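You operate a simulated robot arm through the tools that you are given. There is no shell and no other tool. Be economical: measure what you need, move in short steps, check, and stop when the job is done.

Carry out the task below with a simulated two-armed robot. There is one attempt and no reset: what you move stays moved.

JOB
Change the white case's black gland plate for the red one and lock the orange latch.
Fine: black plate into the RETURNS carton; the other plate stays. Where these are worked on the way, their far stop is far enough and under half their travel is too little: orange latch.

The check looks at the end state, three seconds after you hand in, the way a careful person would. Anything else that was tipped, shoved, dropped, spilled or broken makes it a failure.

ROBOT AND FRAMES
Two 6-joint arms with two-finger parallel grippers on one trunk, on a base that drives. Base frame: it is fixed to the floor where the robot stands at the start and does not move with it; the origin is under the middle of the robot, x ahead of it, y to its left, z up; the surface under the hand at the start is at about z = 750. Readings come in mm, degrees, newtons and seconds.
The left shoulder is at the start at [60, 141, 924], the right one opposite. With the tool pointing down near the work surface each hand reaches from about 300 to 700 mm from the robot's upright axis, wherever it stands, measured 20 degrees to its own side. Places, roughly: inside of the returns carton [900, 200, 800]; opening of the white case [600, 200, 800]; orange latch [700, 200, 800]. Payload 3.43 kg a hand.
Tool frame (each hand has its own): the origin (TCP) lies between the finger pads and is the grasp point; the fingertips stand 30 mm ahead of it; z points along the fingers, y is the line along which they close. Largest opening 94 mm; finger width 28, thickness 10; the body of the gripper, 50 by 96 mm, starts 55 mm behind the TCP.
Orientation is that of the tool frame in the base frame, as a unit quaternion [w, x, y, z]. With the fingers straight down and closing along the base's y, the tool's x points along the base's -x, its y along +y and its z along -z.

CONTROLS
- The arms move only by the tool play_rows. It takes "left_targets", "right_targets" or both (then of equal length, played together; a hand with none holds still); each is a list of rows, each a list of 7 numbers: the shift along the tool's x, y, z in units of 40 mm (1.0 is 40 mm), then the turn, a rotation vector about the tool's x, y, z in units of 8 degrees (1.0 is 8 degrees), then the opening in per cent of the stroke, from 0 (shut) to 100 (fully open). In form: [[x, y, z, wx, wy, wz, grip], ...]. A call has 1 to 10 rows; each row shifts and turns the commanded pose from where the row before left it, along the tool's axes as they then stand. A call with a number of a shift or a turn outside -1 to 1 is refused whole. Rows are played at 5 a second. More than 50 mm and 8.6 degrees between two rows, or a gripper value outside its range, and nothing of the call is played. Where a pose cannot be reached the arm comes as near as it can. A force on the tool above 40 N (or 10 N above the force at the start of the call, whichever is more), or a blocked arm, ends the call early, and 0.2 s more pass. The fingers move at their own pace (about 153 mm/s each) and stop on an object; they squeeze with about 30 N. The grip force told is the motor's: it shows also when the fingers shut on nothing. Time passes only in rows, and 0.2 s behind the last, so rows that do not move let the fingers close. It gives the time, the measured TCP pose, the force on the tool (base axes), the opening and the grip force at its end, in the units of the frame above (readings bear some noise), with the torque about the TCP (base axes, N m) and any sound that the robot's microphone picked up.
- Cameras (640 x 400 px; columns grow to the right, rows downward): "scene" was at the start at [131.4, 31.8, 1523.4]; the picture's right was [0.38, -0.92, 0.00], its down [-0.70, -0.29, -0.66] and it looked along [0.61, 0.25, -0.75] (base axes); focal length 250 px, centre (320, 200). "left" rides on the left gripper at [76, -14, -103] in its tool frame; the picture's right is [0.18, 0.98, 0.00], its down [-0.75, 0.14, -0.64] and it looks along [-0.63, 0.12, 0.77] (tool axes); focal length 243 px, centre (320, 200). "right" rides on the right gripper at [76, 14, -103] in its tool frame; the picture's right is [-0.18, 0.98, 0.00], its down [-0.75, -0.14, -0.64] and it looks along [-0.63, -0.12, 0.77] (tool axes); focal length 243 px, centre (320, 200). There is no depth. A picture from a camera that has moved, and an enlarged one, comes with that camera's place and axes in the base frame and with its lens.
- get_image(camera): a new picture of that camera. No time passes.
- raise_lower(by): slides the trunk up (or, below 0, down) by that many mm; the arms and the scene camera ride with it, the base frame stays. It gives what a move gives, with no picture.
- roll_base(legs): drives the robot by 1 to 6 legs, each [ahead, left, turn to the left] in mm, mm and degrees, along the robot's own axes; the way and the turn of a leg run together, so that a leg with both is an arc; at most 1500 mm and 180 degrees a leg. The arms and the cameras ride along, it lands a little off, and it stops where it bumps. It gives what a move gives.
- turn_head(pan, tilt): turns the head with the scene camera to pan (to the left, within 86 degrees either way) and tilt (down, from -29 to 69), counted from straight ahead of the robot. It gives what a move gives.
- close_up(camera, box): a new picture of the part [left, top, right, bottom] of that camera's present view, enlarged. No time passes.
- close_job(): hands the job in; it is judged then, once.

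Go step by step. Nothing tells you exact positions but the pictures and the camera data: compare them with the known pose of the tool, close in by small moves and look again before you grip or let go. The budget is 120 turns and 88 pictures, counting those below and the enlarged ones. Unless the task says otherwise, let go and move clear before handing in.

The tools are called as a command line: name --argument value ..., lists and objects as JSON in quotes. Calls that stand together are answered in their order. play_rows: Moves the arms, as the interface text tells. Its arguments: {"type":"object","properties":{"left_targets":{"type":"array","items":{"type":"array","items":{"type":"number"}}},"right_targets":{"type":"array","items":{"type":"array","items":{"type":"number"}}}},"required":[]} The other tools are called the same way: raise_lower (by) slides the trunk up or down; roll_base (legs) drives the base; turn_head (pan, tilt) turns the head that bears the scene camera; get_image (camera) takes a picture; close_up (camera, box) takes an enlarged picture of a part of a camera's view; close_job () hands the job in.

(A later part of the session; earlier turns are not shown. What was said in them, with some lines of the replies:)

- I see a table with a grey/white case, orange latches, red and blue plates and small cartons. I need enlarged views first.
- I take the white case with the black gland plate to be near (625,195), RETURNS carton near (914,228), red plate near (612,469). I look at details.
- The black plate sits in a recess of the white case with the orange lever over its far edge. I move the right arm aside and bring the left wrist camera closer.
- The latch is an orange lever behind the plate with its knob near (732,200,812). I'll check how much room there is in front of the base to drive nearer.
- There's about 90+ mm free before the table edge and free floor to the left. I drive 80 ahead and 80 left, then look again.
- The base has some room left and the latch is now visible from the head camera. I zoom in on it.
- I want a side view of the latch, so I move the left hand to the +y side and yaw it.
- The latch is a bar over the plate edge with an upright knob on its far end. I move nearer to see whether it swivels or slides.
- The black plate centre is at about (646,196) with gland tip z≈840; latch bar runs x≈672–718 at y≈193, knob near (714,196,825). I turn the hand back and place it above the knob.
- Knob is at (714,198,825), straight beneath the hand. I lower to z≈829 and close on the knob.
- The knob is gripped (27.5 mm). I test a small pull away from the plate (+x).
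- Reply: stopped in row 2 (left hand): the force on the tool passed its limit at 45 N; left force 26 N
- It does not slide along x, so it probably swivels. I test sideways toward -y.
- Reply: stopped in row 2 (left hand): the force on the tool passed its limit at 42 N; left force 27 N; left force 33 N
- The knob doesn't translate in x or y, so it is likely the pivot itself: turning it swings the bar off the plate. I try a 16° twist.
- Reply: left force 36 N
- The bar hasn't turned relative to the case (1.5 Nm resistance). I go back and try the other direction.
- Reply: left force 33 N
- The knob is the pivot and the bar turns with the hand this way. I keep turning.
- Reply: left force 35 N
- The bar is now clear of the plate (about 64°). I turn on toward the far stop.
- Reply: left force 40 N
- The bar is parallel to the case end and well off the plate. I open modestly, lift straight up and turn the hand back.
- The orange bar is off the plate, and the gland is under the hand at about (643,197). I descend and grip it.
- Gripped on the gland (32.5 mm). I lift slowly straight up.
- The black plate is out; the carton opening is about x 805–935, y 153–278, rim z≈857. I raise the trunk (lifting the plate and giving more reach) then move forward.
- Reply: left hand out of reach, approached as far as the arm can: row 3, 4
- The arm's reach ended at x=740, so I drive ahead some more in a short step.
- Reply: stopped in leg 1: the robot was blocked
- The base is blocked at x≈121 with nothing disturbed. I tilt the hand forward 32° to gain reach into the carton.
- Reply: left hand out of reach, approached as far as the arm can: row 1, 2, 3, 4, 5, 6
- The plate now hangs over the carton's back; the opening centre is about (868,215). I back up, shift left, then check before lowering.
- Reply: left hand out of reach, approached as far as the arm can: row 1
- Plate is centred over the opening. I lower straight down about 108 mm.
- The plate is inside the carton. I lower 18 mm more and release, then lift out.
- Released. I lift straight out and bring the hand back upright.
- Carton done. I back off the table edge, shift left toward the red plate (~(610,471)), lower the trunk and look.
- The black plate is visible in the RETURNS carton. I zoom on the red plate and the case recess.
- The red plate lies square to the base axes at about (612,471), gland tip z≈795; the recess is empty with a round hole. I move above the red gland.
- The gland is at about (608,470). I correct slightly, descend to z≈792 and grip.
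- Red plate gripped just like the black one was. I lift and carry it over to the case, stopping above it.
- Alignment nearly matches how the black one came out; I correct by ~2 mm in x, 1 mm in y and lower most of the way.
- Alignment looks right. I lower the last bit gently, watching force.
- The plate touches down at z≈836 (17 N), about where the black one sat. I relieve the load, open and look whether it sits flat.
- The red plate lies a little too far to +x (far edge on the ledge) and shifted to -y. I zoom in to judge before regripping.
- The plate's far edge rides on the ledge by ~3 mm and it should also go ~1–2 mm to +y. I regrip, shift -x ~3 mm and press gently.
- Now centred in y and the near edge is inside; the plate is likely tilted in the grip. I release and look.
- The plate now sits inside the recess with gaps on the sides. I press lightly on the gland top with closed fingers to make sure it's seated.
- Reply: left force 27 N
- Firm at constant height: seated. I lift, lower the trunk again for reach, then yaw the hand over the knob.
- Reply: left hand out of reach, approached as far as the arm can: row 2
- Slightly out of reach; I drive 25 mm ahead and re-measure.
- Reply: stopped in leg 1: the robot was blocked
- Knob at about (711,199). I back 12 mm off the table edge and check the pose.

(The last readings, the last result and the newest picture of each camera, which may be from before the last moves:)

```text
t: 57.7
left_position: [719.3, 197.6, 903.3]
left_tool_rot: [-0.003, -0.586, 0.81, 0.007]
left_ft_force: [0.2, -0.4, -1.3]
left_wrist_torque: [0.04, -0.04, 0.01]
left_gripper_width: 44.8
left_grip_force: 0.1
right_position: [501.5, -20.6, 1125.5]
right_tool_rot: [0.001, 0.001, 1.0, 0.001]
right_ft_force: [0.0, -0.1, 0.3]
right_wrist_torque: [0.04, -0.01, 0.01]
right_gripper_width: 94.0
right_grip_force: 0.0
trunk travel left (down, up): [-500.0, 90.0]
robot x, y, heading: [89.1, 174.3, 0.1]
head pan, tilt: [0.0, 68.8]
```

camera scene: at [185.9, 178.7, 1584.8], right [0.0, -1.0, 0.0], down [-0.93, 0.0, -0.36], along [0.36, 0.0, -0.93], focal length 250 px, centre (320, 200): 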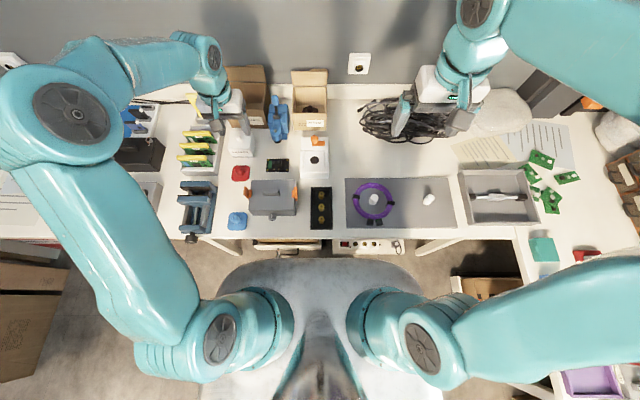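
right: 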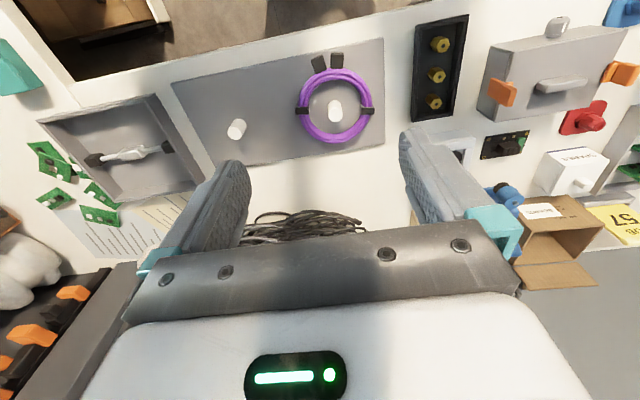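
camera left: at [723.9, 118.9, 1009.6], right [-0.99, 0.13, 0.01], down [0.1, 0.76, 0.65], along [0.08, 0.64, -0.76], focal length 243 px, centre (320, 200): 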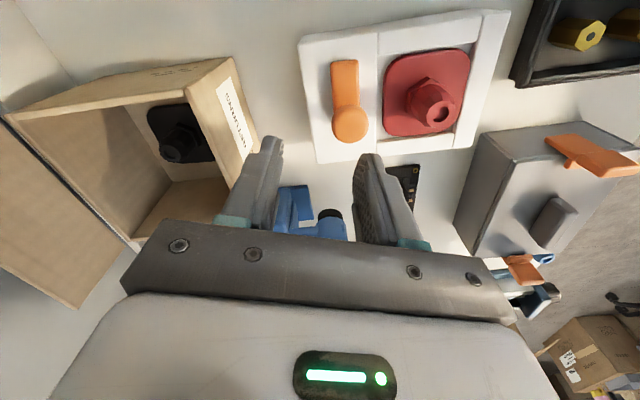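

play_rows --left_targets '[[0.04, 0.19, 0, 0, 0, 0, 48], [0, 0, 0.6, 0, 0, 0, 48], [0, 0, 0, 0, 0, 0, 48]]'

get_image --camera "left"

```text
t: 58.5
left_position: [718.8, 195.6, 878.5]
left_tool_rot: [-0.004, -0.586, 0.81, 0.009]
left_ft_force: [-0.2, 0.8, 0.4]
left_wrist_torque: [0.02, -0.01, 0.03]
left_gripper_width: 45.3
left_grip_force: 0.1
left hand out of reach, approached as far as the arm can: row 1
right_position: [503.8, -21.3, 1124.4]
right_tool_rot: [-0.001, 0.0, 1.0, 0.0]
right_ft_force: [0.5, 0.6, -0.3]
right_wrist_torque: [0.05, 0.01, -0.01]
right_gripper_width: 93.9
right_grip_force: 0.0
trunk travel left (down, up): [-500.0, 90.0]
robot x, y, heading: [88.1, 176.7, 0.0]
head pan, tilt: [0.0, 68.8]
```

```text
22 pictures are left
camera left: at [710.0, 118.1, 982.0], right [-0.99, 0.13, 0.02], down [0.11, 0.75, 0.65], along [0.07, 0.64, -0.76], focal length 243 px, centre (320, 200)
```

left: 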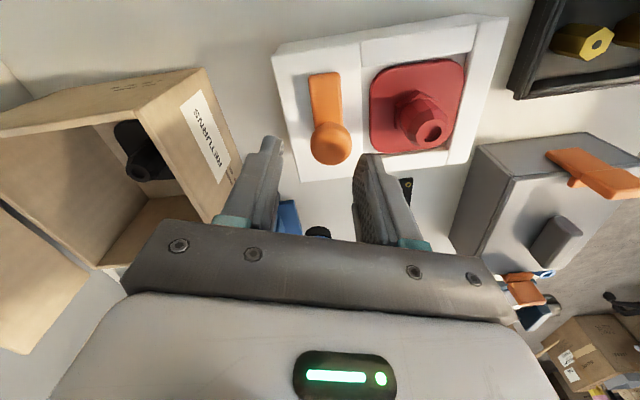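

play_rows --left_targets '[[-0.03, 0.23, 0, 0, 0, 0, 48], [0, 0, 0.6, 0, 0, 0, 48], [0, 0, 0, 0, 0, 0, 48]]'

get_image --camera "left"

```text
t: 59.3
left_position: [717.2, 197.9, 857.3]
left_tool_rot: [-0.003, -0.586, 0.811, 0.007]
left_ft_force: [-1.4, -0.6, 0.4]
left_wrist_torque: [-0.04, 0.0, 0.01]
left_gripper_width: 44.9
left_grip_force: 0.0
left hand out of reach, approached as far as the arm can: row 1
right_position: [501.2, -20.0, 1125.1]
right_tool_rot: [0.001, -0.001, 1.0, 0.001]
right_ft_force: [-0.1, -0.4, -0.4]
right_wrist_torque: [0.01, -0.01, 0.04]
right_gripper_width: 94.0
right_grip_force: 0.0
trunk travel left (down, up): [-500.0, 90.0]
robot x, y, heading: [85.9, 170.4, 0.2]
head pan, tilt: [0.0, 68.8]
```

```text
21 pictures are left
camera left: at [708.6, 119.8, 960.1], right [-0.99, 0.13, 0.02], down [0.11, 0.75, 0.65], along [0.07, 0.64, -0.76], focal length 243 px, centre (320, 200)
```

left: 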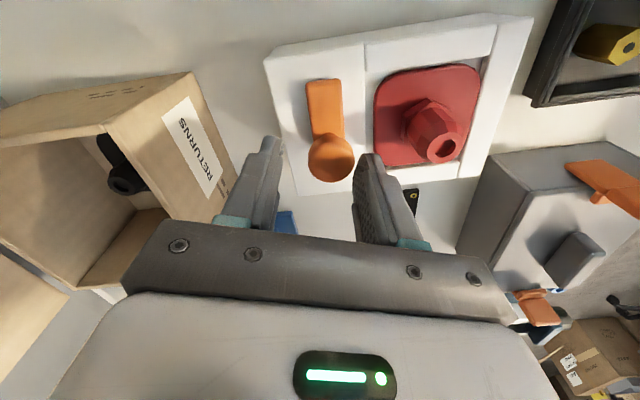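

play_rows --left_targets '[[-0.03, 0.17, 0, 0, 0, 0, 55], [0, 0, 0, 0, 0, 0, 55]]'

```text
t: 59.9
left_position: [719.9, 199.5, 855.6]
left_tool_rot: [-0.004, -0.586, 0.81, 0.008]
left_ft_force: [0.9, 0.4, -0.9]
left_wrist_torque: [-0.01, -0.01, 0.0]
left_gripper_width: 51.7
left_grip_force: 0.1
left hand out of reach, approached as far as the arm can: row 1
right_position: [503.5, -20.8, 1125.0]
right_tool_rot: [0.0, 0.0, 1.0, 0.0]
right_ft_force: [0.1, -0.6, 1.1]
right_wrist_torque: [-0.02, 0.04, 0.03]
right_gripper_width: 94.1
right_grip_force: 0.1
trunk travel left (down, up): [-500.0, 90.0]
robot x, y, heading: [88.9, 175.0, 0.1]
head pan, tilt: [0.0, 68.8]
```

The arm is saturated beyond the target; I bring the command inward.

play_rows --left_targets '[[0, 0.2, 0, 0, 0, 0, 55], [0, 0, 0, 0, 0, 0, 55]]'

```text
t: 60.5
left_position: [719.5, 198.0, 856.6]
left_tool_rot: [-0.004, -0.586, 0.81, 0.008]
left_ft_force: [-0.2, -0.4, 0.2]
left_wrist_torque: [-0.02, 0.0, -0.02]
left_gripper_width: 51.8
left_grip_force: 0.1
left hand out of reach, approached as far as the arm can: row 1
right_position: [503.1, -21.2, 1124.4]
right_tool_rot: [0.0, -0.001, 1.0, 0.001]
right_ft_force: [-0.1, -0.1, -0.5]
right_wrist_torque: [0.02, 0.02, 0.02]
right_gripper_width: 93.9
right_grip_force: 0.0
trunk travel left (down, up): [-500.0, 90.0]
robot x, y, heading: [84.9, 178.9, 0.2]
head pan, tilt: [0.0, 68.8]
```

That direction is blocked by the arm's geometry here, so I raise the hand and shift the base right to where the turn worked before.

play_rows --left_targets '[[0, 0, -0.7, 0, 0, 0, 50], [0, 0, -0.7, 0, 0, 0, 50]]'

roll_base --legs '[[0, -90, 0]]'

play_rows --left_targets '[[-0.6, 0.5, 0, 0, 0, 0, 50], [-0.6, 0.5, 0, 0, 0, 0, 50], [-0.6, 0, 0, 0, 0, 0, 50], [-0.1, 0, 0, 0, 0, 0, 50]]'

get_image --camera "left"

```text
t: 61.1
left_position: [719.6, 197.4, 913.0]
left_tool_rot: [-0.004, -0.586, 0.81, 0.007]
left_ft_force: [0.8, -0.4, -0.1]
left_wrist_torque: [0.01, -0.01, -0.01]
left_gripper_width: 47.0
left_grip_force: 0.1
right_position: [502.8, -21.7, 1124.5]
right_tool_rot: [0.0, 0.001, 1.0, 0.0]
right_ft_force: [0.7, 0.3, 0.0]
right_wrist_torque: [0.0, 0.01, -0.01]
right_gripper_width: 93.8
right_grip_force: 0.0
trunk travel left (down, up): [-500.0, 90.0]
robot x, y, heading: [86.8, 177.9, 0.1]
head pan, tilt: [0.0, 68.8]
```

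```text
t: 62.9
left_position: [719.2, 111.5, 912.6]
left_tool_rot: [-0.003, -0.586, 0.81, 0.006]
left_ft_force: [0.5, 0.3, 0.2]
left_wrist_torque: [0.0, -0.02, 0.04]
left_gripper_width: 46.8
left_grip_force: 0.0
right_position: [499.7, -107.5, 1126.5]
right_tool_rot: [0.002, 0.0, 1.0, 0.0]
right_ft_force: [-0.8, 1.3, 0.6]
right_wrist_torque: [-0.04, -0.01, 0.0]
right_gripper_width: 94.0
right_grip_force: 0.1
trunk travel left (down, up): [-500.0, 90.0]
robot x, y, heading: [88.8, 83.2, 0.2]
head pan, tilt: [0.0, 68.8]
```

```text
t: 63.9
left_position: [736.8, 185.5, 916.0]
left_tool_rot: [-0.002, -0.586, 0.81, 0.007]
left_ft_force: [-0.1, 0.4, 0.4]
left_wrist_torque: [0.02, -0.02, -0.04]
left_gripper_width: 47.0
left_grip_force: 0.2
left hand out of reach, approached as far as the arm can: row 1, 2
right_position: [501.6, -111.7, 1125.3]
right_tool_rot: [0.002, 0.0, 1.0, 0.001]
right_ft_force: [0.5, 0.1, 1.2]
right_wrist_torque: [0.03, -0.03, 0.0]
right_gripper_width: 93.9
right_grip_force: 0.1
trunk travel left (down, up): [-500.0, 90.0]
robot x, y, heading: [86.6, 80.6, -0.0]
head pan, tilt: [0.0, 68.8]
```

```text
20 pictures are left
camera left: at [727.4, 108.1, 1019.2], right [-0.99, 0.13, 0.01], down [0.11, 0.75, 0.65], along [0.08, 0.64, -0.76], focal length 243 px, centre (320, 200)
```

left: 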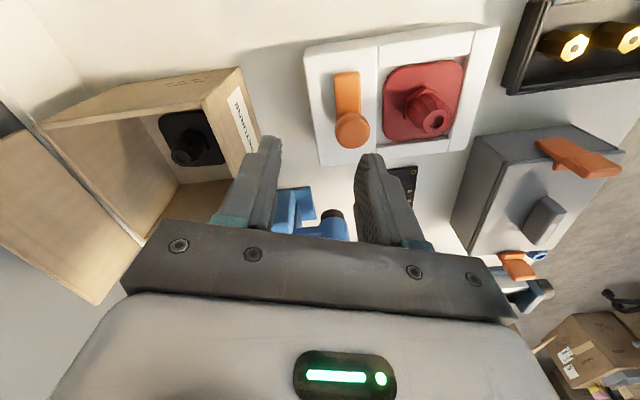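

Moving inward with this much yaw is not feasible here; since the knob is round I'll grip it at yaw ≈-32° and turn to +56°. I rotate back 40°.

play_rows --left_targets '[[0, 0, 0, 0, 0, 1, 70], [0, 0, 0, 0, 0, 1, 70], [0, 0, 0, 0, 0, 1, 70], [0, 0, 0, 0, 0, 1, 70], [0, 0, 0, 0, 0, 1, 70], [0, 0, 0, 0, 0, 0, 70]]'

```text
t: 65.3
left_position: [738.6, 185.4, 914.7]
left_tool_rot: [-0.006, -0.272, 0.962, 0.005]
left_ft_force: [0.2, 0.4, 0.0]
left_wrist_torque: [0.02, 0.02, -0.04]
left_gripper_width: 65.7
left_grip_force: 0.1
right_position: [502.3, -111.1, 1125.5]
right_tool_rot: [0.001, 0.0, 1.0, 0.0]
right_ft_force: [-0.6, 0.3, -0.5]
right_wrist_torque: [0.01, 0.01, -0.02]
right_gripper_width: 93.9
right_grip_force: 0.1
trunk travel left (down, up): [-500.0, 90.0]
robot x, y, heading: [85.7, 81.1, 0.1]
head pan, tilt: [0.0, 68.8]
```

play_rows --left_targets '[[0.415, 0.64, 0, 0, 0, 0, 70], [0, 0, 0.5, 0, 0, 0, 70], [0, 0, 0, 0, 0, 0, 70]]'

get_image --camera "left"

```text
t: 66.1
left_position: [738.2, 192.5, 897.3]
left_tool_rot: [-0.007, -0.273, 0.962, 0.006]
left_ft_force: [-0.5, -0.2, 0.1]
left_wrist_torque: [-0.03, 0.01, 0.0]
left_gripper_width: 65.8
left_grip_force: 0.0
left hand out of reach, approached as far as the arm can: row 1
right_position: [502.5, -110.9, 1124.4]
right_tool_rot: [-0.001, 0.001, 1.0, 0.001]
right_ft_force: [-0.5, -0.2, -0.2]
right_wrist_torque: [0.01, 0.01, 0.03]
right_gripper_width: 94.1
right_grip_force: 0.1
trunk travel left (down, up): [-500.0, 90.0]
robot x, y, heading: [88.5, 81.9, 0.3]
head pan, tilt: [0.0, 68.8]
```

```text
19 pictures are left
camera left: at [681.3, 140.0, 1000.8], right [-0.67, 0.74, 0.02], down [0.58, 0.51, 0.64], along [0.46, 0.44, -0.77], focal length 243 px, centre (320, 200)
```

left: 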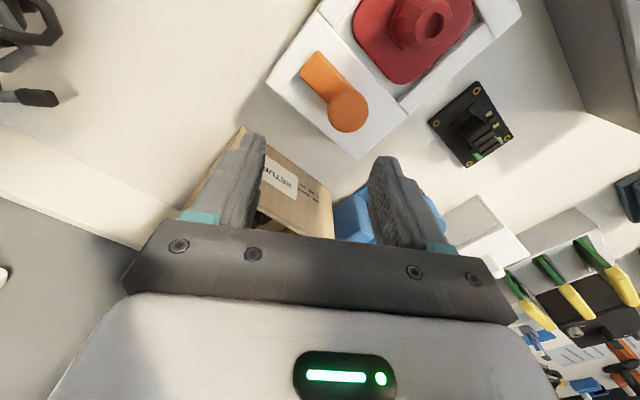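

The command lies outside reach; I pull it in along -x.

play_rows --left_targets '[[0.64, 0.39, 0, 0, 0, 0, 70], [0, 0, 0, 0, 0, 0, 70]]'

```text
t: 66.7
left_position: [737.1, 191.8, 898.4]
left_tool_rot: [-0.008, -0.274, 0.962, 0.006]
left_ft_force: [0.3, 0.1, 0.0]
left_wrist_torque: [0.02, -0.01, 0.0]
left_gripper_width: 65.7
left_grip_force: 0.0
left hand out of reach, approached as far as the arm can: row 1
right_position: [501.5, -110.2, 1125.7]
right_tool_rot: [0.0, -0.001, 1.0, 0.0]
right_ft_force: [-0.4, -0.7, 0.0]
right_wrist_torque: [0.0, -0.02, 0.03]
right_gripper_width: 93.9
right_grip_force: 0.1
trunk travel left (down, up): [-500.0, 90.0]
robot x, y, heading: [86.4, 82.9, 0.1]
head pan, tilt: [0.0, 68.8]
```

play_rows --left_targets '[[0.1, 0.06, -0.3, 0, 0, 0, 70], [0.1, 0.06, -0.3, 0, 0, 0, 70], [0.1, 0.06, -0.3, 0, 0, 0, 70], [0.1, 0.06, -0.3, 0, 0, 0, 70], [0, 0, 0, 0, 0, 0, 70]]'

```text
t: 67.9
left_position: [732.4, 188.5, 946.3]
left_tool_rot: [-0.008, -0.273, 0.962, 0.007]
left_ft_force: [0.7, 0.3, -0.2]
left_wrist_torque: [0.01, 0.0, -0.05]
left_gripper_width: 65.7
left_grip_force: 0.1
left hand out of reach, approached as far as the arm can: row 1, 2, 4
right_position: [502.1, -109.9, 1124.9]
right_tool_rot: [0.0, 0.0, 1.0, 0.0]
right_ft_force: [0.4, 0.7, 0.4]
right_wrist_torque: [-0.02, 0.03, 0.0]
right_gripper_width: 93.9
right_grip_force: 0.1
trunk travel left (down, up): [-500.0, 90.0]
robot x, y, heading: [86.9, 80.8, 0.2]
head pan, tilt: [0.0, 68.8]
```

The elbow is fully stretched; tilting the hand forward pulls the wrist back and should free it. Then I move inward and untilt.

play_rows --left_targets '[[0, 0, 0, 0, -1, 0, 70], [0, 0, 0, 0, -1, 0, 70], [0, 0, 0, 0, -1, 0, 70], [0.3, 0.3, 0, 0, 0, 0, 70], [0.5, 0.4, 0, 0, 0, 0, 70], [0.5, 0.4, 0, 0, 0, 0, 70], [0, 0, 0, 0, 1, 0, 70], [0, 0, 0, 0, 1, 0, 70], [0, 0, 0, 0, 1, 0, 70]]'

```text
t: 69.9
left_position: [754.4, 174.0, 936.8]
left_tool_rot: [0.06, -0.272, 0.96, 0.024]
left_ft_force: [0.2, -0.3, 0.1]
left_wrist_torque: [-0.02, 0.01, 0.02]
left_gripper_width: 65.7
left_grip_force: 0.0
left hand out of reach, approached as far as the arm can: row 1, 2, 3, 4, 5, 6, 7, 8, 9
right_position: [503.2, -109.6, 1125.4]
right_tool_rot: [0.0, 0.0, 1.0, 0.0]
right_ft_force: [-0.2, 0.2, 0.6]
right_wrist_torque: [-0.03, 0.0, 0.02]
right_gripper_width: 94.0
right_grip_force: 0.1
trunk travel left (down, up): [-500.0, 90.0]
robot x, y, heading: [86.8, 85.6, 0.1]
head pan, tilt: [0.0, 68.8]
```

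play_rows --left_targets '[[1, 0.6, 0, 0, 0, 0, 70], [1, 0.6, 0, 0, 0, 0, 70], [0, 0, 0, 0, 0, 0, 70]]'

```text
t: 70.7
left_position: [751.7, 166.6, 937.3]
left_tool_rot: [0.06, -0.271, 0.96, 0.026]
left_ft_force: [0.4, -1.0, 0.3]
left_wrist_torque: [0.0, -0.01, 0.0]
left_gripper_width: 65.7
left_grip_force: 0.0
left hand out of reach, approached as far as the arm can: row 1, 2
right_position: [504.8, -111.4, 1124.7]
right_tool_rot: [0.001, 0.0, 1.0, 0.001]
right_ft_force: [-0.8, -0.6, 0.0]
right_wrist_torque: [0.02, 0.03, -0.02]
right_gripper_width: 93.8
right_grip_force: 0.0
trunk travel left (down, up): [-500.0, 90.0]
robot x, y, heading: [88.9, 82.8, 0.0]
head pan, tilt: [0.0, 68.8]
```

get_image --camera "scene"

```text
18 pictures are left
camera scene: at [203.4, 83.8, 1499.9], right [0.0, -1.0, 0.0], down [-0.93, 0.0, -0.36], along [0.36, 0.0, -0.93], focal length 250 px, centre (320, 200)
```

scene: 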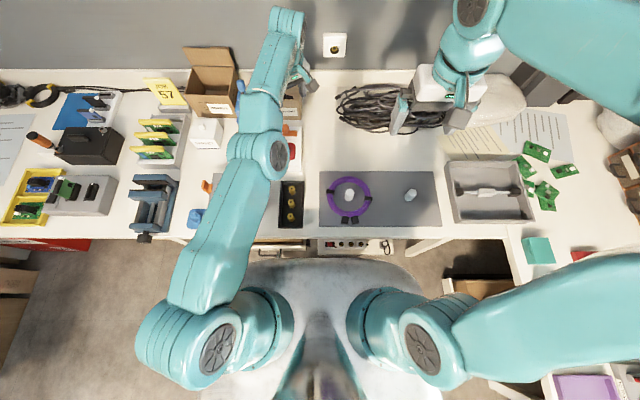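

The arm is straight; I try inward combined with upward steps (safe, in free air).

play_rows --left_targets '[[0.5, 0.3, -0.8, 0, 0.5, 0, 70], [0.5, 0.3, -0.8, 0, 0.5, 0, 70], [0.5, 0.3, -0.8, 0, 0, 0, 70], [0.5, 0.3, -0.8, 0, 0, 0, 70]]'

```text
t: 71.7
left_position: [703.0, 155.3, 1048.9]
left_tool_rot: [-0.008, -0.273, 0.962, 0.007]
left_ft_force: [0.3, -0.1, 0.4]
left_wrist_torque: [0.01, 0.01, -0.01]
left_gripper_width: 65.7
left_grip_force: 0.1
left hand out of reach, approached as far as the arm can: row 1, 2, 3, 4
right_position: [502.4, -109.7, 1125.3]
right_tool_rot: [0.0, 0.0, 1.0, -0.001]
right_ft_force: [-0.1, 0.5, 0.0]
right_wrist_torque: [0.0, -0.01, -0.04]
right_gripper_width: 93.9
right_grip_force: 0.1
trunk travel left (down, up): [-500.0, 90.0]
robot x, y, heading: [90.2, 83.0, 0.3]
head pan, tilt: [0.0, 68.8]
```

play_rows --left_targets '[[1, 0.6, 0, 0, 0, 0, 70], [1, 0.6, 0, 0, 0, 0, 70], [1, 0.6, 0, 0, 0, 0, 70]]'

```text
t: 72.5
left_position: [702.5, 155.2, 1048.6]
left_tool_rot: [-0.007, -0.273, 0.962, 0.007]
left_ft_force: [0.6, 0.1, 0.2]
left_wrist_torque: [0.0, 0.01, 0.01]
left_gripper_width: 65.8
left_grip_force: 0.0
left hand out of reach, approached as far as the arm can: row 1, 2, 3
right_position: [502.2, -110.6, 1124.1]
right_tool_rot: [0.001, 0.001, 1.0, 0.0]
right_ft_force: [-0.5, 0.0, -0.3]
right_wrist_torque: [-0.02, -0.02, -0.02]
right_gripper_width: 93.6
right_grip_force: 0.1
trunk travel left (down, up): [-500.0, 90.0]
robot x, y, heading: [85.6, 80.6, -0.2]
head pan, tilt: [0.0, 68.8]
```

Pure radial moves are stuck, but moving straight down from here takes the wrist inside its reach; I do that first, then inward.

play_rows --left_targets '[[0, 0, 0.8, 0, 0, 0, 70], [0, 0, 0.8, 0, 0, 0, 70], [0, 0, 0.8, 0, 0, 0, 70], [0.4, 0.25, 0, 0, 0, 0, 70], [0.4, 0.25, 0, 0, 0, 0, 70]]'

```text
t: 73.7
left_position: [723.4, 146.1, 960.1]
left_tool_rot: [-0.007, -0.273, 0.962, 0.006]
left_ft_force: [0.1, 0.2, -0.5]
left_wrist_torque: [0.0, 0.02, -0.02]
left_gripper_width: 65.7
left_grip_force: 0.1
left hand out of reach, approached as far as the arm can: row 1, 2, 3, 4, 5
right_position: [502.9, -110.2, 1124.8]
right_tool_rot: [0.0, -0.001, 1.0, 0.0]
right_ft_force: [0.0, -0.7, 0.0]
right_wrist_torque: [0.0, 0.01, 0.01]
right_gripper_width: 94.0
right_grip_force: 0.1
trunk travel left (down, up): [-500.0, 90.0]
robot x, y, heading: [86.2, 85.9, -0.1]
head pan, tilt: [0.0, 68.8]
```

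Pure inward steps get refused at the straight-arm singularity; I try very small inward steps that let the elbow begin bending.

play_rows --left_targets '[[0.01, 0.006, 0, 0, 0, 0, 70], [0.01, 0.006, 0, 0, 0, 0, 70], [0.01, 0.006, 0, 0, 0, 0, 70], [0.02, 0.012, 0, 0, 0, 0, 70], [0.02, 0.012, 0, 0, 0, 0, 70], [0.03, 0.02, 0, 0, 0, 0, 70], [0.05, 0.03, 0, 0, 0, 0, 70], [0.1, 0.06, 0, 0, 0, 0, 70], [0.2, 0.12, 0, 0, 0, 0, 70], [0.3, 0.18, 0, 0, 0, 0, 70]]'

```text
t: 75.9
left_position: [718.8, 139.3, 965.4]
left_tool_rot: [-0.006, -0.273, 0.962, 0.006]
left_ft_force: [-0.2, 1.1, -0.6]
left_wrist_torque: [-0.03, 0.0, 0.0]
left_gripper_width: 65.8
left_grip_force: 0.0
left hand out of reach, approached as far as the arm can: row 5, 7, 8, 9, 10
right_position: [501.9, -111.1, 1124.4]
right_tool_rot: [0.001, 0.0, 1.0, 0.0]
right_ft_force: [-0.1, 0.5, -0.5]
right_wrist_torque: [0.01, -0.02, -0.04]
right_gripper_width: 93.9
right_grip_force: 0.0
trunk travel left (down, up): [-500.0, 90.0]
robot x, y, heading: [87.7, 81.5, 0.3]
head pan, tilt: [0.0, 68.8]
```

I'll accept the straight posture and use the base to set x instead. First I move +y and down along the reachable surface.

play_rows --left_targets '[[-0.38, 0.62, 0.6, 0, 0, 0, 70], [-0.38, 0.62, 0.6, 0, 0, 0, 70], [0, 0, 0.5, 0, 0, 0, 70], [0, 0, 0, 0, 0, 0, 70]]'

```text
t: 76.9
left_position: [736.9, 194.0, 899.0]
left_tool_rot: [-0.007, -0.273, 0.962, 0.007]
left_ft_force: [0.0, 0.2, 0.4]
left_wrist_torque: [0.0, -0.03, -0.03]
left_gripper_width: 65.9
left_grip_force: 0.1
left hand out of reach, approached as far as the arm can: row 1, 2
right_position: [500.7, -109.6, 1124.8]
right_tool_rot: [0.002, -0.001, 1.0, 0.001]
right_ft_force: [0.1, 0.0, 1.3]
right_wrist_torque: [-0.04, 0.01, 0.03]
right_gripper_width: 94.1
right_grip_force: 0.1
trunk travel left (down, up): [-500.0, 90.0]
robot x, y, heading: [87.0, 82.7, 0.3]
head pan, tilt: [0.0, 68.8]
```

roll_base --legs '[[-26, 4, 0]]'

play_rows --left_targets '[[0, 0, 0.6, 0, 0, 0, 70], [0, 0, 0, 0, 0, 0, 70]]'

get_image --camera "left"

```text
t: 77.9
left_position: [711.0, 198.3, 902.3]
left_tool_rot: [-0.006, -0.273, 0.962, 0.006]
left_ft_force: [0.1, -0.4, -0.7]
left_wrist_torque: [0.04, 0.02, 0.0]
left_gripper_width: 65.8
left_grip_force: 0.1
right_position: [474.9, -106.9, 1126.6]
right_tool_rot: [0.001, 0.0, 1.0, 0.001]
right_ft_force: [-0.1, -0.4, -0.4]
right_wrist_torque: [0.04, -0.04, 0.03]
right_gripper_width: 94.0
right_grip_force: 0.2
trunk travel left (down, up): [-500.0, 90.0]
robot x, y, heading: [57.3, 86.3, -0.0]
head pan, tilt: [0.0, 68.8]
```

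```text
t: 78.5
left_position: [709.9, 199.9, 878.2]
left_tool_rot: [-0.007, -0.273, 0.962, 0.006]
left_ft_force: [0.3, -0.2, -0.3]
left_wrist_torque: [-0.02, 0.0, -0.02]
left_gripper_width: 65.9
left_grip_force: 0.0
right_position: [475.3, -106.6, 1126.9]
right_tool_rot: [0.001, 0.0, 1.0, 0.001]
right_ft_force: [-0.5, 0.4, 0.8]
right_wrist_torque: [-0.05, -0.01, -0.02]
right_gripper_width: 94.2
right_grip_force: 0.0
trunk travel left (down, up): [-500.0, 90.0]
robot x, y, heading: [59.3, 86.6, 0.2]
head pan, tilt: [0.0, 68.8]
```

```text
17 pictures are left
camera left: at [653.5, 146.5, 981.6], right [-0.67, 0.74, 0.02], down [0.58, 0.51, 0.64], along [0.46, 0.44, -0.77], focal length 243 px, centre (320, 200)
```

left: 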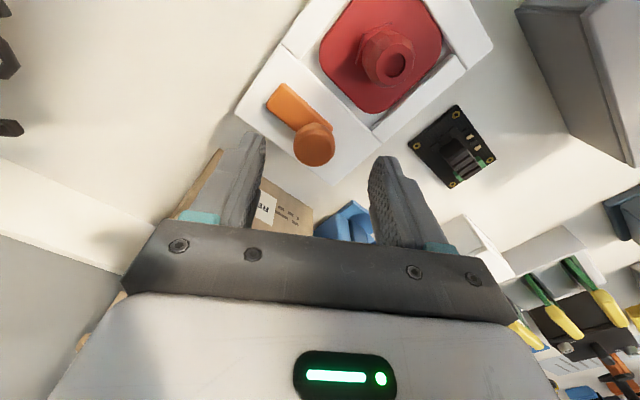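

Knob at (711,197), nearly below the TCP. I descend to z≈838 and close.

play_rows --left_targets '[[0, -0.06, 0.5, 0, 0, 0, 70], [0, 0, 0.5, 0, 0, 0, 70], [0, 0, 0, 0, 0, 0, 70]]'

get_image --camera "left"

```text
t: 79.3
left_position: [711.9, 198.8, 839.8]
left_tool_rot: [-0.004, -0.273, 0.962, 0.005]
left_ft_force: [-0.5, 1.4, 16.7]
left_wrist_torque: [-0.59, -0.13, -0.09]
left_gripper_width: 64.9
left_grip_force: 0.1
right_position: [474.4, -107.4, 1125.9]
right_tool_rot: [0.002, 0.0, 1.0, 0.0]
right_ft_force: [-0.8, 0.8, -1.2]
right_wrist_torque: [0.03, -0.02, 0.03]
right_gripper_width: 94.0
right_grip_force: 0.1
trunk travel left (down, up): [-500.0, 90.0]
robot x, y, heading: [62.4, 85.7, 0.1]
head pan, tilt: [0.0, 68.8]
```

```text
16 pictures are left
camera left: at [655.4, 144.8, 943.3], right [-0.67, 0.74, 0.01], down [0.57, 0.51, 0.64], along [0.47, 0.44, -0.77], focal length 243 px, centre (320, 200)
```

left: 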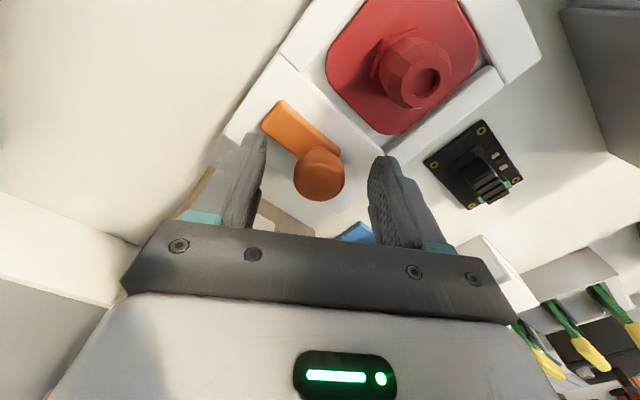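

One fingertip touches the bar's top (z≈810). I raise 3 mm and close on the knob head.

play_rows --left_targets '[[0, 0, -0.09, 0, 0, 0, 70], [0, 0, 0, 0, 0, 0, 0], [0, 0, 0, 0, 0, 0, 0], [0, 0, 0, 0, 0, 0, 0]]'

get_image --camera "left"

```text
t: 80.3
left_position: [711.3, 196.3, 841.4]
left_tool_rot: [-0.008, -0.273, 0.962, 0.007]
left_ft_force: [-2.1, -7.2, 1.1]
left_wrist_torque: [0.2, -0.54, 0.02]
left_gripper_width: 27.4
left_grip_force: 45.2
right_position: [476.8, -107.1, 1124.0]
right_tool_rot: [0.001, 0.0, 1.0, 0.0]
right_ft_force: [0.5, -0.2, -0.4]
right_wrist_torque: [0.01, -0.01, 0.04]
right_gripper_width: 94.1
right_grip_force: 0.0
trunk travel left (down, up): [-500.0, 90.0]
robot x, y, heading: [58.7, 88.0, 0.1]
head pan, tilt: [0.0, 68.8]
```

```text
15 pictures are left
camera left: at [655.4, 143.5, 943.7], right [-0.67, 0.74, 0.02], down [0.58, 0.51, 0.64], along [0.46, 0.44, -0.77], focal length 243 px, centre (320, 200)
```

left: 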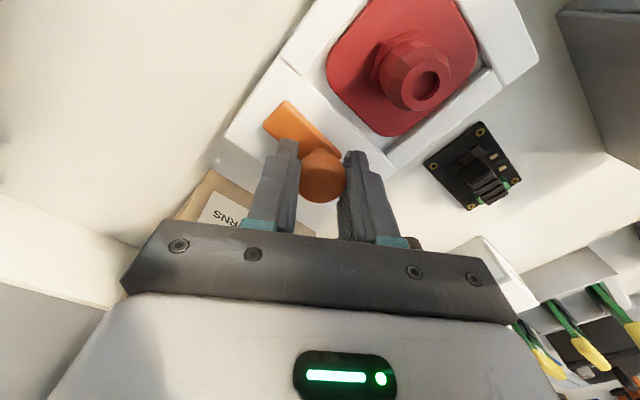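

Knob gripped. I turn it 40° toward the plate and check that the bar follows.

play_rows --left_targets '[[0, 0, 0, 0, 0, 1, 0], [0, 0, 0, 0, 0, 1, 0], [0, 0, 0, 0, 0, 1, 0], [0, 0, 0, 0, 0, 1, 0], [0, 0, 0, 0, 0, 1, 0]]'

get_image --camera "left"

```text
t: 81.5
left_position: [710.9, 196.2, 839.0]
left_tool_rot: [-0.01, 0.075, 0.997, 0.004]
left_ft_force: [-4.0, -14.2, -4.5]
left_wrist_torque: [-0.08, -0.62, 0.01]
left_gripper_width: 27.4
left_grip_force: 45.4
right_position: [475.8, -108.5, 1123.3]
right_tool_rot: [0.0, 0.0, 1.0, 0.0]
right_ft_force: [0.7, -0.1, -0.7]
right_wrist_torque: [0.01, 0.03, -0.01]
right_gripper_width: 94.2
right_grip_force: 0.0
trunk travel left (down, up): [-500.0, 90.0]
robot x, y, heading: [59.3, 85.2, 0.2]
head pan, tilt: [0.0, 68.8]
```

```text
14 pictures are left
camera left: at [635.5, 192.4, 944.5], right [-0.04, 1.0, 0.01], down [0.78, 0.02, 0.63], along [0.63, 0.03, -0.78], focal length 243 px, centre (320, 200)
```

left: 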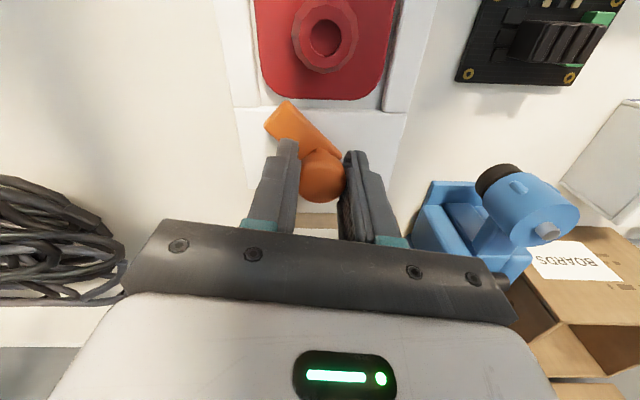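

The bar follows without slip. I turn further, about 45° more, to the locked stop.

play_rows --left_targets '[[0, 0, 0, 0, 0, 1, 0], [0, 0, 0, 0, 0, 1, 0], [0, 0, 0, 0, 0, 1, 0], [0, 0, 0, 0, 0, 1, 0], [0, 0, 0, 0, 0, 1, 0], [0, 0, 0, 0, 0, 0.8, 0]]'

get_image --camera "left"

```text
t: 82.9
left_position: [710.6, 195.7, 838.9]
left_tool_rot: [-0.011, 0.46, 0.888, 0.0]
left_ft_force: [-7.7, -18.4, -7.3]
left_wrist_torque: [0.54, 0.5, 0.38]
left_gripper_width: 27.3
left_grip_force: 45.4
right_position: [475.8, -108.0, 1124.0]
right_tool_rot: [0.0, 0.0, 1.0, 0.001]
right_ft_force: [-0.3, 0.1, 0.8]
right_wrist_torque: [-0.02, -0.02, 0.01]
right_gripper_width: 94.2
right_grip_force: 0.0
trunk travel left (down, up): [-500.0, 90.0]
robot x, y, heading: [53.9, 86.8, 0.1]
head pan, tilt: [0.0, 68.8]
```

```text
13 pictures are left
camera left: at [657.3, 248.9, 944.7], right [0.7, 0.72, -0.01], down [0.56, -0.54, 0.63], along [0.45, -0.44, -0.78], focal length 243 px, centre (320, 200)
```

left: 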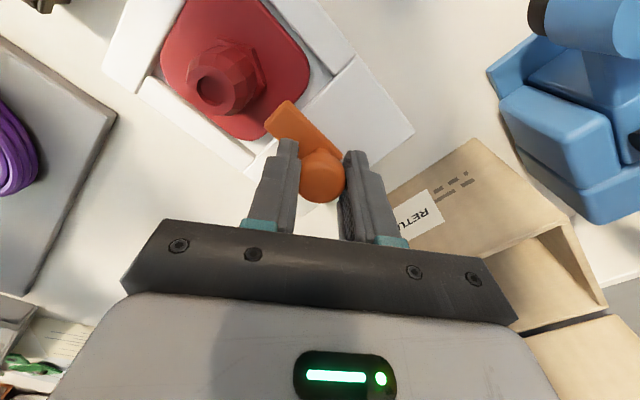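

The bar is over the plate edge, parallel to the case. I press a bit further to be sure it's at its stop.

play_rows --left_targets '[[0, 0, 0, 0, 0, 0.7, 0], [0, 0, 0, 0, 0, 0.7, 0], [0, 0, 0, 0, 0, 0, 0]]'

close_up --camera "left" --box '[100, 0, 420, 220]'

```text
t: 83.7
left_position: [711.2, 196.5, 840.2]
left_tool_rot: [-0.01, 0.544, 0.839, -0.002]
left_ft_force: [-12.0, -13.5, -6.6]
left_wrist_torque: [-0.18, 0.28, 0.59]
left_gripper_width: 27.3
left_grip_force: 44.6
right_position: [475.8, -107.2, 1124.8]
right_tool_rot: [0.0, -0.001, 1.0, 0.0]
right_ft_force: [0.5, -0.4, 1.0]
right_wrist_torque: [0.0, -0.02, 0.03]
right_gripper_width: 94.1
right_grip_force: 0.2
trunk travel left (down, up): [-500.0, 90.0]
robot x, y, heading: [58.0, 82.4, 0.1]
head pan, tilt: [0.0, 68.8]
```

```text
1.82 times, centred on (260, 110) of left
camera zoom: at [668.1, 259.7, 944.9], right [0.82, 0.57, -0.01], down [0.45, -0.64, 0.63], along [0.35, -0.52, -0.78], focal length 441 px, centre (429, 364)
```

zoom: 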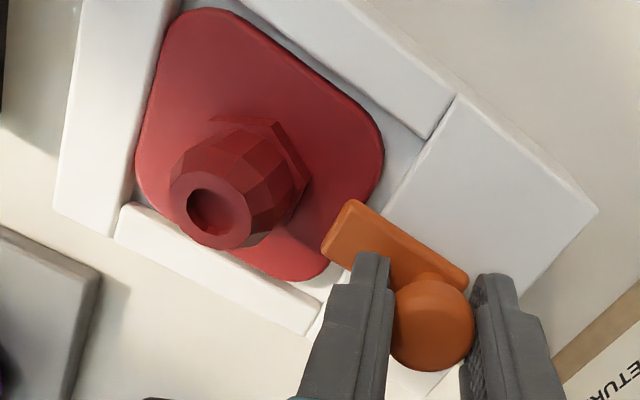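

The bar has stayed at its stop, aligned and over the plate edge, while the grip slipped. I open slightly and lift straight up.

play_rows --left_targets '[[0, 0, 0, 0, 0, 0, 42], [0, 0, -0.1, 0, 0, 0, 46], [0, 0, -0.5, 0, 0, 0, 46], [0, 0, -0.8, 0, 0, 0, 46], [0, 0, -0.8, 0, 0, 0, 46]]'

get_image --camera "left"

close_up --camera "left" --box '[150, 30, 370, 190]'

```text
t: 84.9
left_position: [709.4, 197.0, 927.9]
left_tool_rot: [-0.009, 0.544, 0.839, -0.002]
left_ft_force: [-1.0, -0.5, -0.5]
left_wrist_torque: [0.0, -0.03, 0.01]
left_gripper_width: 43.2
left_grip_force: 0.1
left hand out of reach, approached as far as the arm can: row 5
right_position: [475.8, -105.6, 1125.7]
right_tool_rot: [0.001, 0.0, 1.0, 0.0]
right_ft_force: [-0.2, -0.3, 0.1]
right_wrist_torque: [0.01, 0.0, -0.01]
right_gripper_width: 94.3
right_grip_force: 0.0
trunk travel left (down, up): [-500.0, 90.0]
robot x, y, heading: [57.9, 87.6, -0.0]
head pan, tilt: [0.0, 68.8]
```

```text
11 pictures are left
camera left: at [666.6, 260.7, 1032.6], right [0.82, 0.57, -0.01], down [0.45, -0.64, 0.63], along [0.35, -0.52, -0.78], focal length 243 px, centre (320, 200)
```

left: 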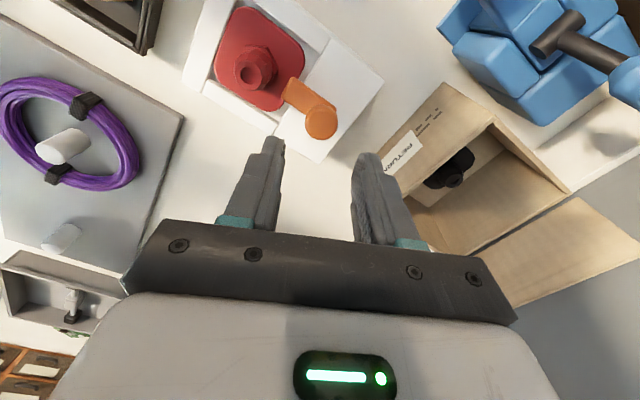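

```text
2.50 times, centred on (260, 110) of left
camera zoom: at [666.6, 260.7, 1032.6], right [0.82, 0.57, -0.01], down [0.45, -0.64, 0.63], along [0.35, -0.52, -0.78], focal length 606 px, centre (470, 425)
```

zoom: 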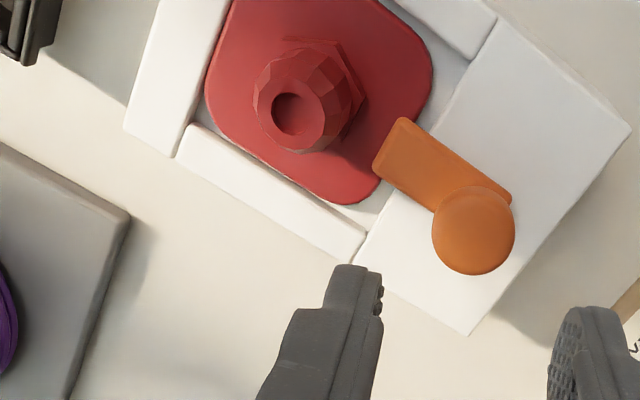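

The bar lies locked over the red plate's edge and the black plate is in RETURNS. I back the robot away and take a final overview.

roll_base --legs '[[-220, 0, 0]]'

turn_head --pan 8 --tilt 50

get_image --camera "scene"

```text
t: 86.1
left_position: [686.7, 197.4, 928.9]
left_tool_rot: [-0.009, 0.544, 0.839, 0.0]
left_ft_force: [-0.7, -0.5, 1.0]
left_wrist_torque: [0.02, -0.05, -0.01]
left_gripper_width: 43.1
left_grip_force: 0.1
right_position: [453.4, -108.4, 1125.9]
right_tool_rot: [0.001, 0.0, 1.0, 0.0]
right_ft_force: [-0.5, 0.1, 0.2]
right_wrist_torque: [0.04, -0.07, 0.02]
right_gripper_width: 94.1
right_grip_force: 0.0
trunk travel left (down, up): [-500.0, 90.0]
robot x, y, heading: [43.4, 80.1, 0.2]
head pan, tilt: [0.0, 68.8]
stopped in leg 1: the robot was blocked; the commanded pose is now the measured one
```

```text
t: 86.9
left_position: [691.2, 197.1, 925.5]
left_tool_rot: [-0.01, 0.544, 0.839, -0.003]
left_ft_force: [-0.5, -0.2, 0.4]
left_wrist_torque: [-0.01, -0.01, 0.03]
left_gripper_width: 43.4
left_grip_force: 0.0
right_position: [458.3, -105.2, 1125.4]
right_tool_rot: [-0.001, 0.0, 1.0, -0.001]
right_ft_force: [0.1, 0.4, 0.0]
right_wrist_torque: [-0.01, 0.02, -0.01]
right_gripper_width: 93.6
right_grip_force: 0.0
trunk travel left (down, up): [-500.0, 90.0]
robot x, y, heading: [41.4, 85.3, 0.1]
head pan, tilt: [8.0, 50.0]
```

```text
9 pictures are left
camera scene: at [179.6, 99.8, 1521.6], right [0.14, -0.99, 0.0], down [-0.76, -0.11, -0.64], along [0.63, 0.09, -0.77], focal length 250 px, centre (320, 200)
```

scene: 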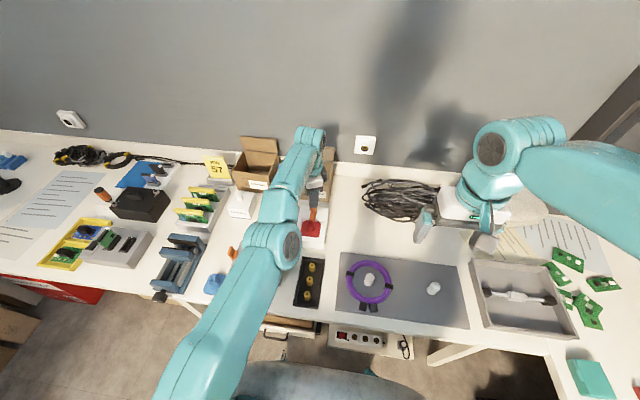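

Backing was blocked by something behind, so I leave the base there and raise the trunk to clear the hand, then check once more.

raise_lower --by 85

get_image --camera "left"

close_up --camera "left" --box '[210, 60, 370, 200]'

```text
t: 88.1
left_position: [690.1, 197.2, 1011.6]
left_tool_rot: [-0.01, 0.544, 0.839, -0.002]
left_ft_force: [0.0, 1.1, -0.3]
left_wrist_torque: [-0.01, -0.02, 0.02]
left_gripper_width: 43.0
left_grip_force: 0.0
right_position: [456.3, -106.6, 1209.0]
right_tool_rot: [0.0, 0.001, 1.0, -0.001]
right_ft_force: [-0.2, 0.3, 0.2]
right_wrist_torque: [-0.01, 0.01, -0.02]
right_gripper_width: 94.1
right_grip_force: 0.0
trunk travel left (down, up): [-585.0, 5.0]
robot x, y, heading: [44.6, 87.7, 0.2]
head pan, tilt: [8.0, 50.0]
```

```text
8 pictures are left
camera left: at [647.5, 260.1, 1116.4], right [0.82, 0.57, -0.01], down [0.45, -0.64, 0.63], along [0.35, -0.52, -0.78], focal length 243 px, centre (320, 200)
```

left: 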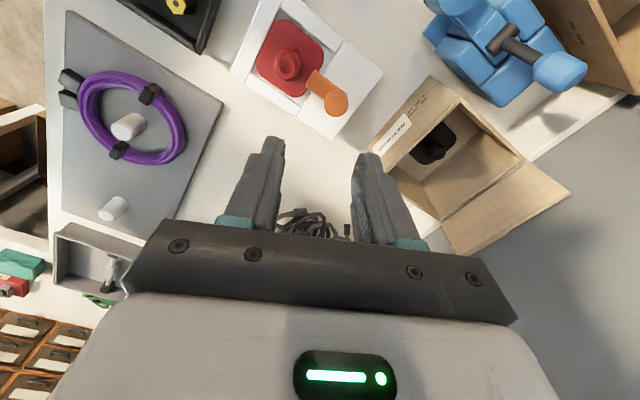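

```text
2.86 times, centred on (290, 130) of left
camera zoom: at [647.5, 260.1, 1116.4], right [0.82, 0.57, -0.01], down [0.45, -0.64, 0.63], along [0.35, -0.52, -0.78], focal length 693 px, centre (406, 400)
```

zoom: 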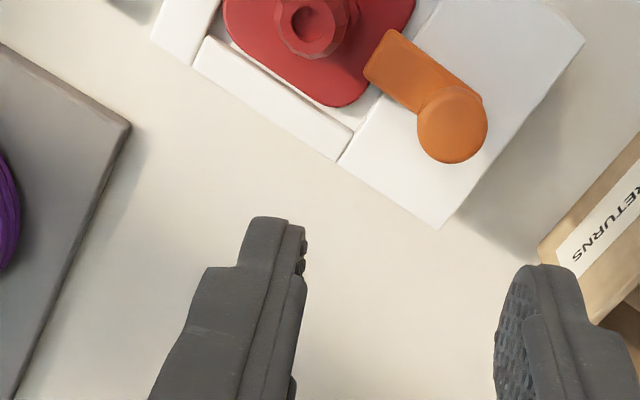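

Red plate is seated, the bar is locked over its edge, the black plate is in the RETURNS carton, and the hands are clear; I hand in.

close_job

```text
The job is handed in.
```

I swapped the plates and locked the latch. The red gland plate is seated in the white case with the orange latch turned to its stop over the plate's edge, and the black plate is in the RETURNS carton. I never touched the blue plate.

When I backed the robot away at the end, it stopped after about 17 mm because something behind it was in the way. I did not see what it was. It had also stopped twice against the table edge earlier, and nothing on the table looked disturbed in the pictures.
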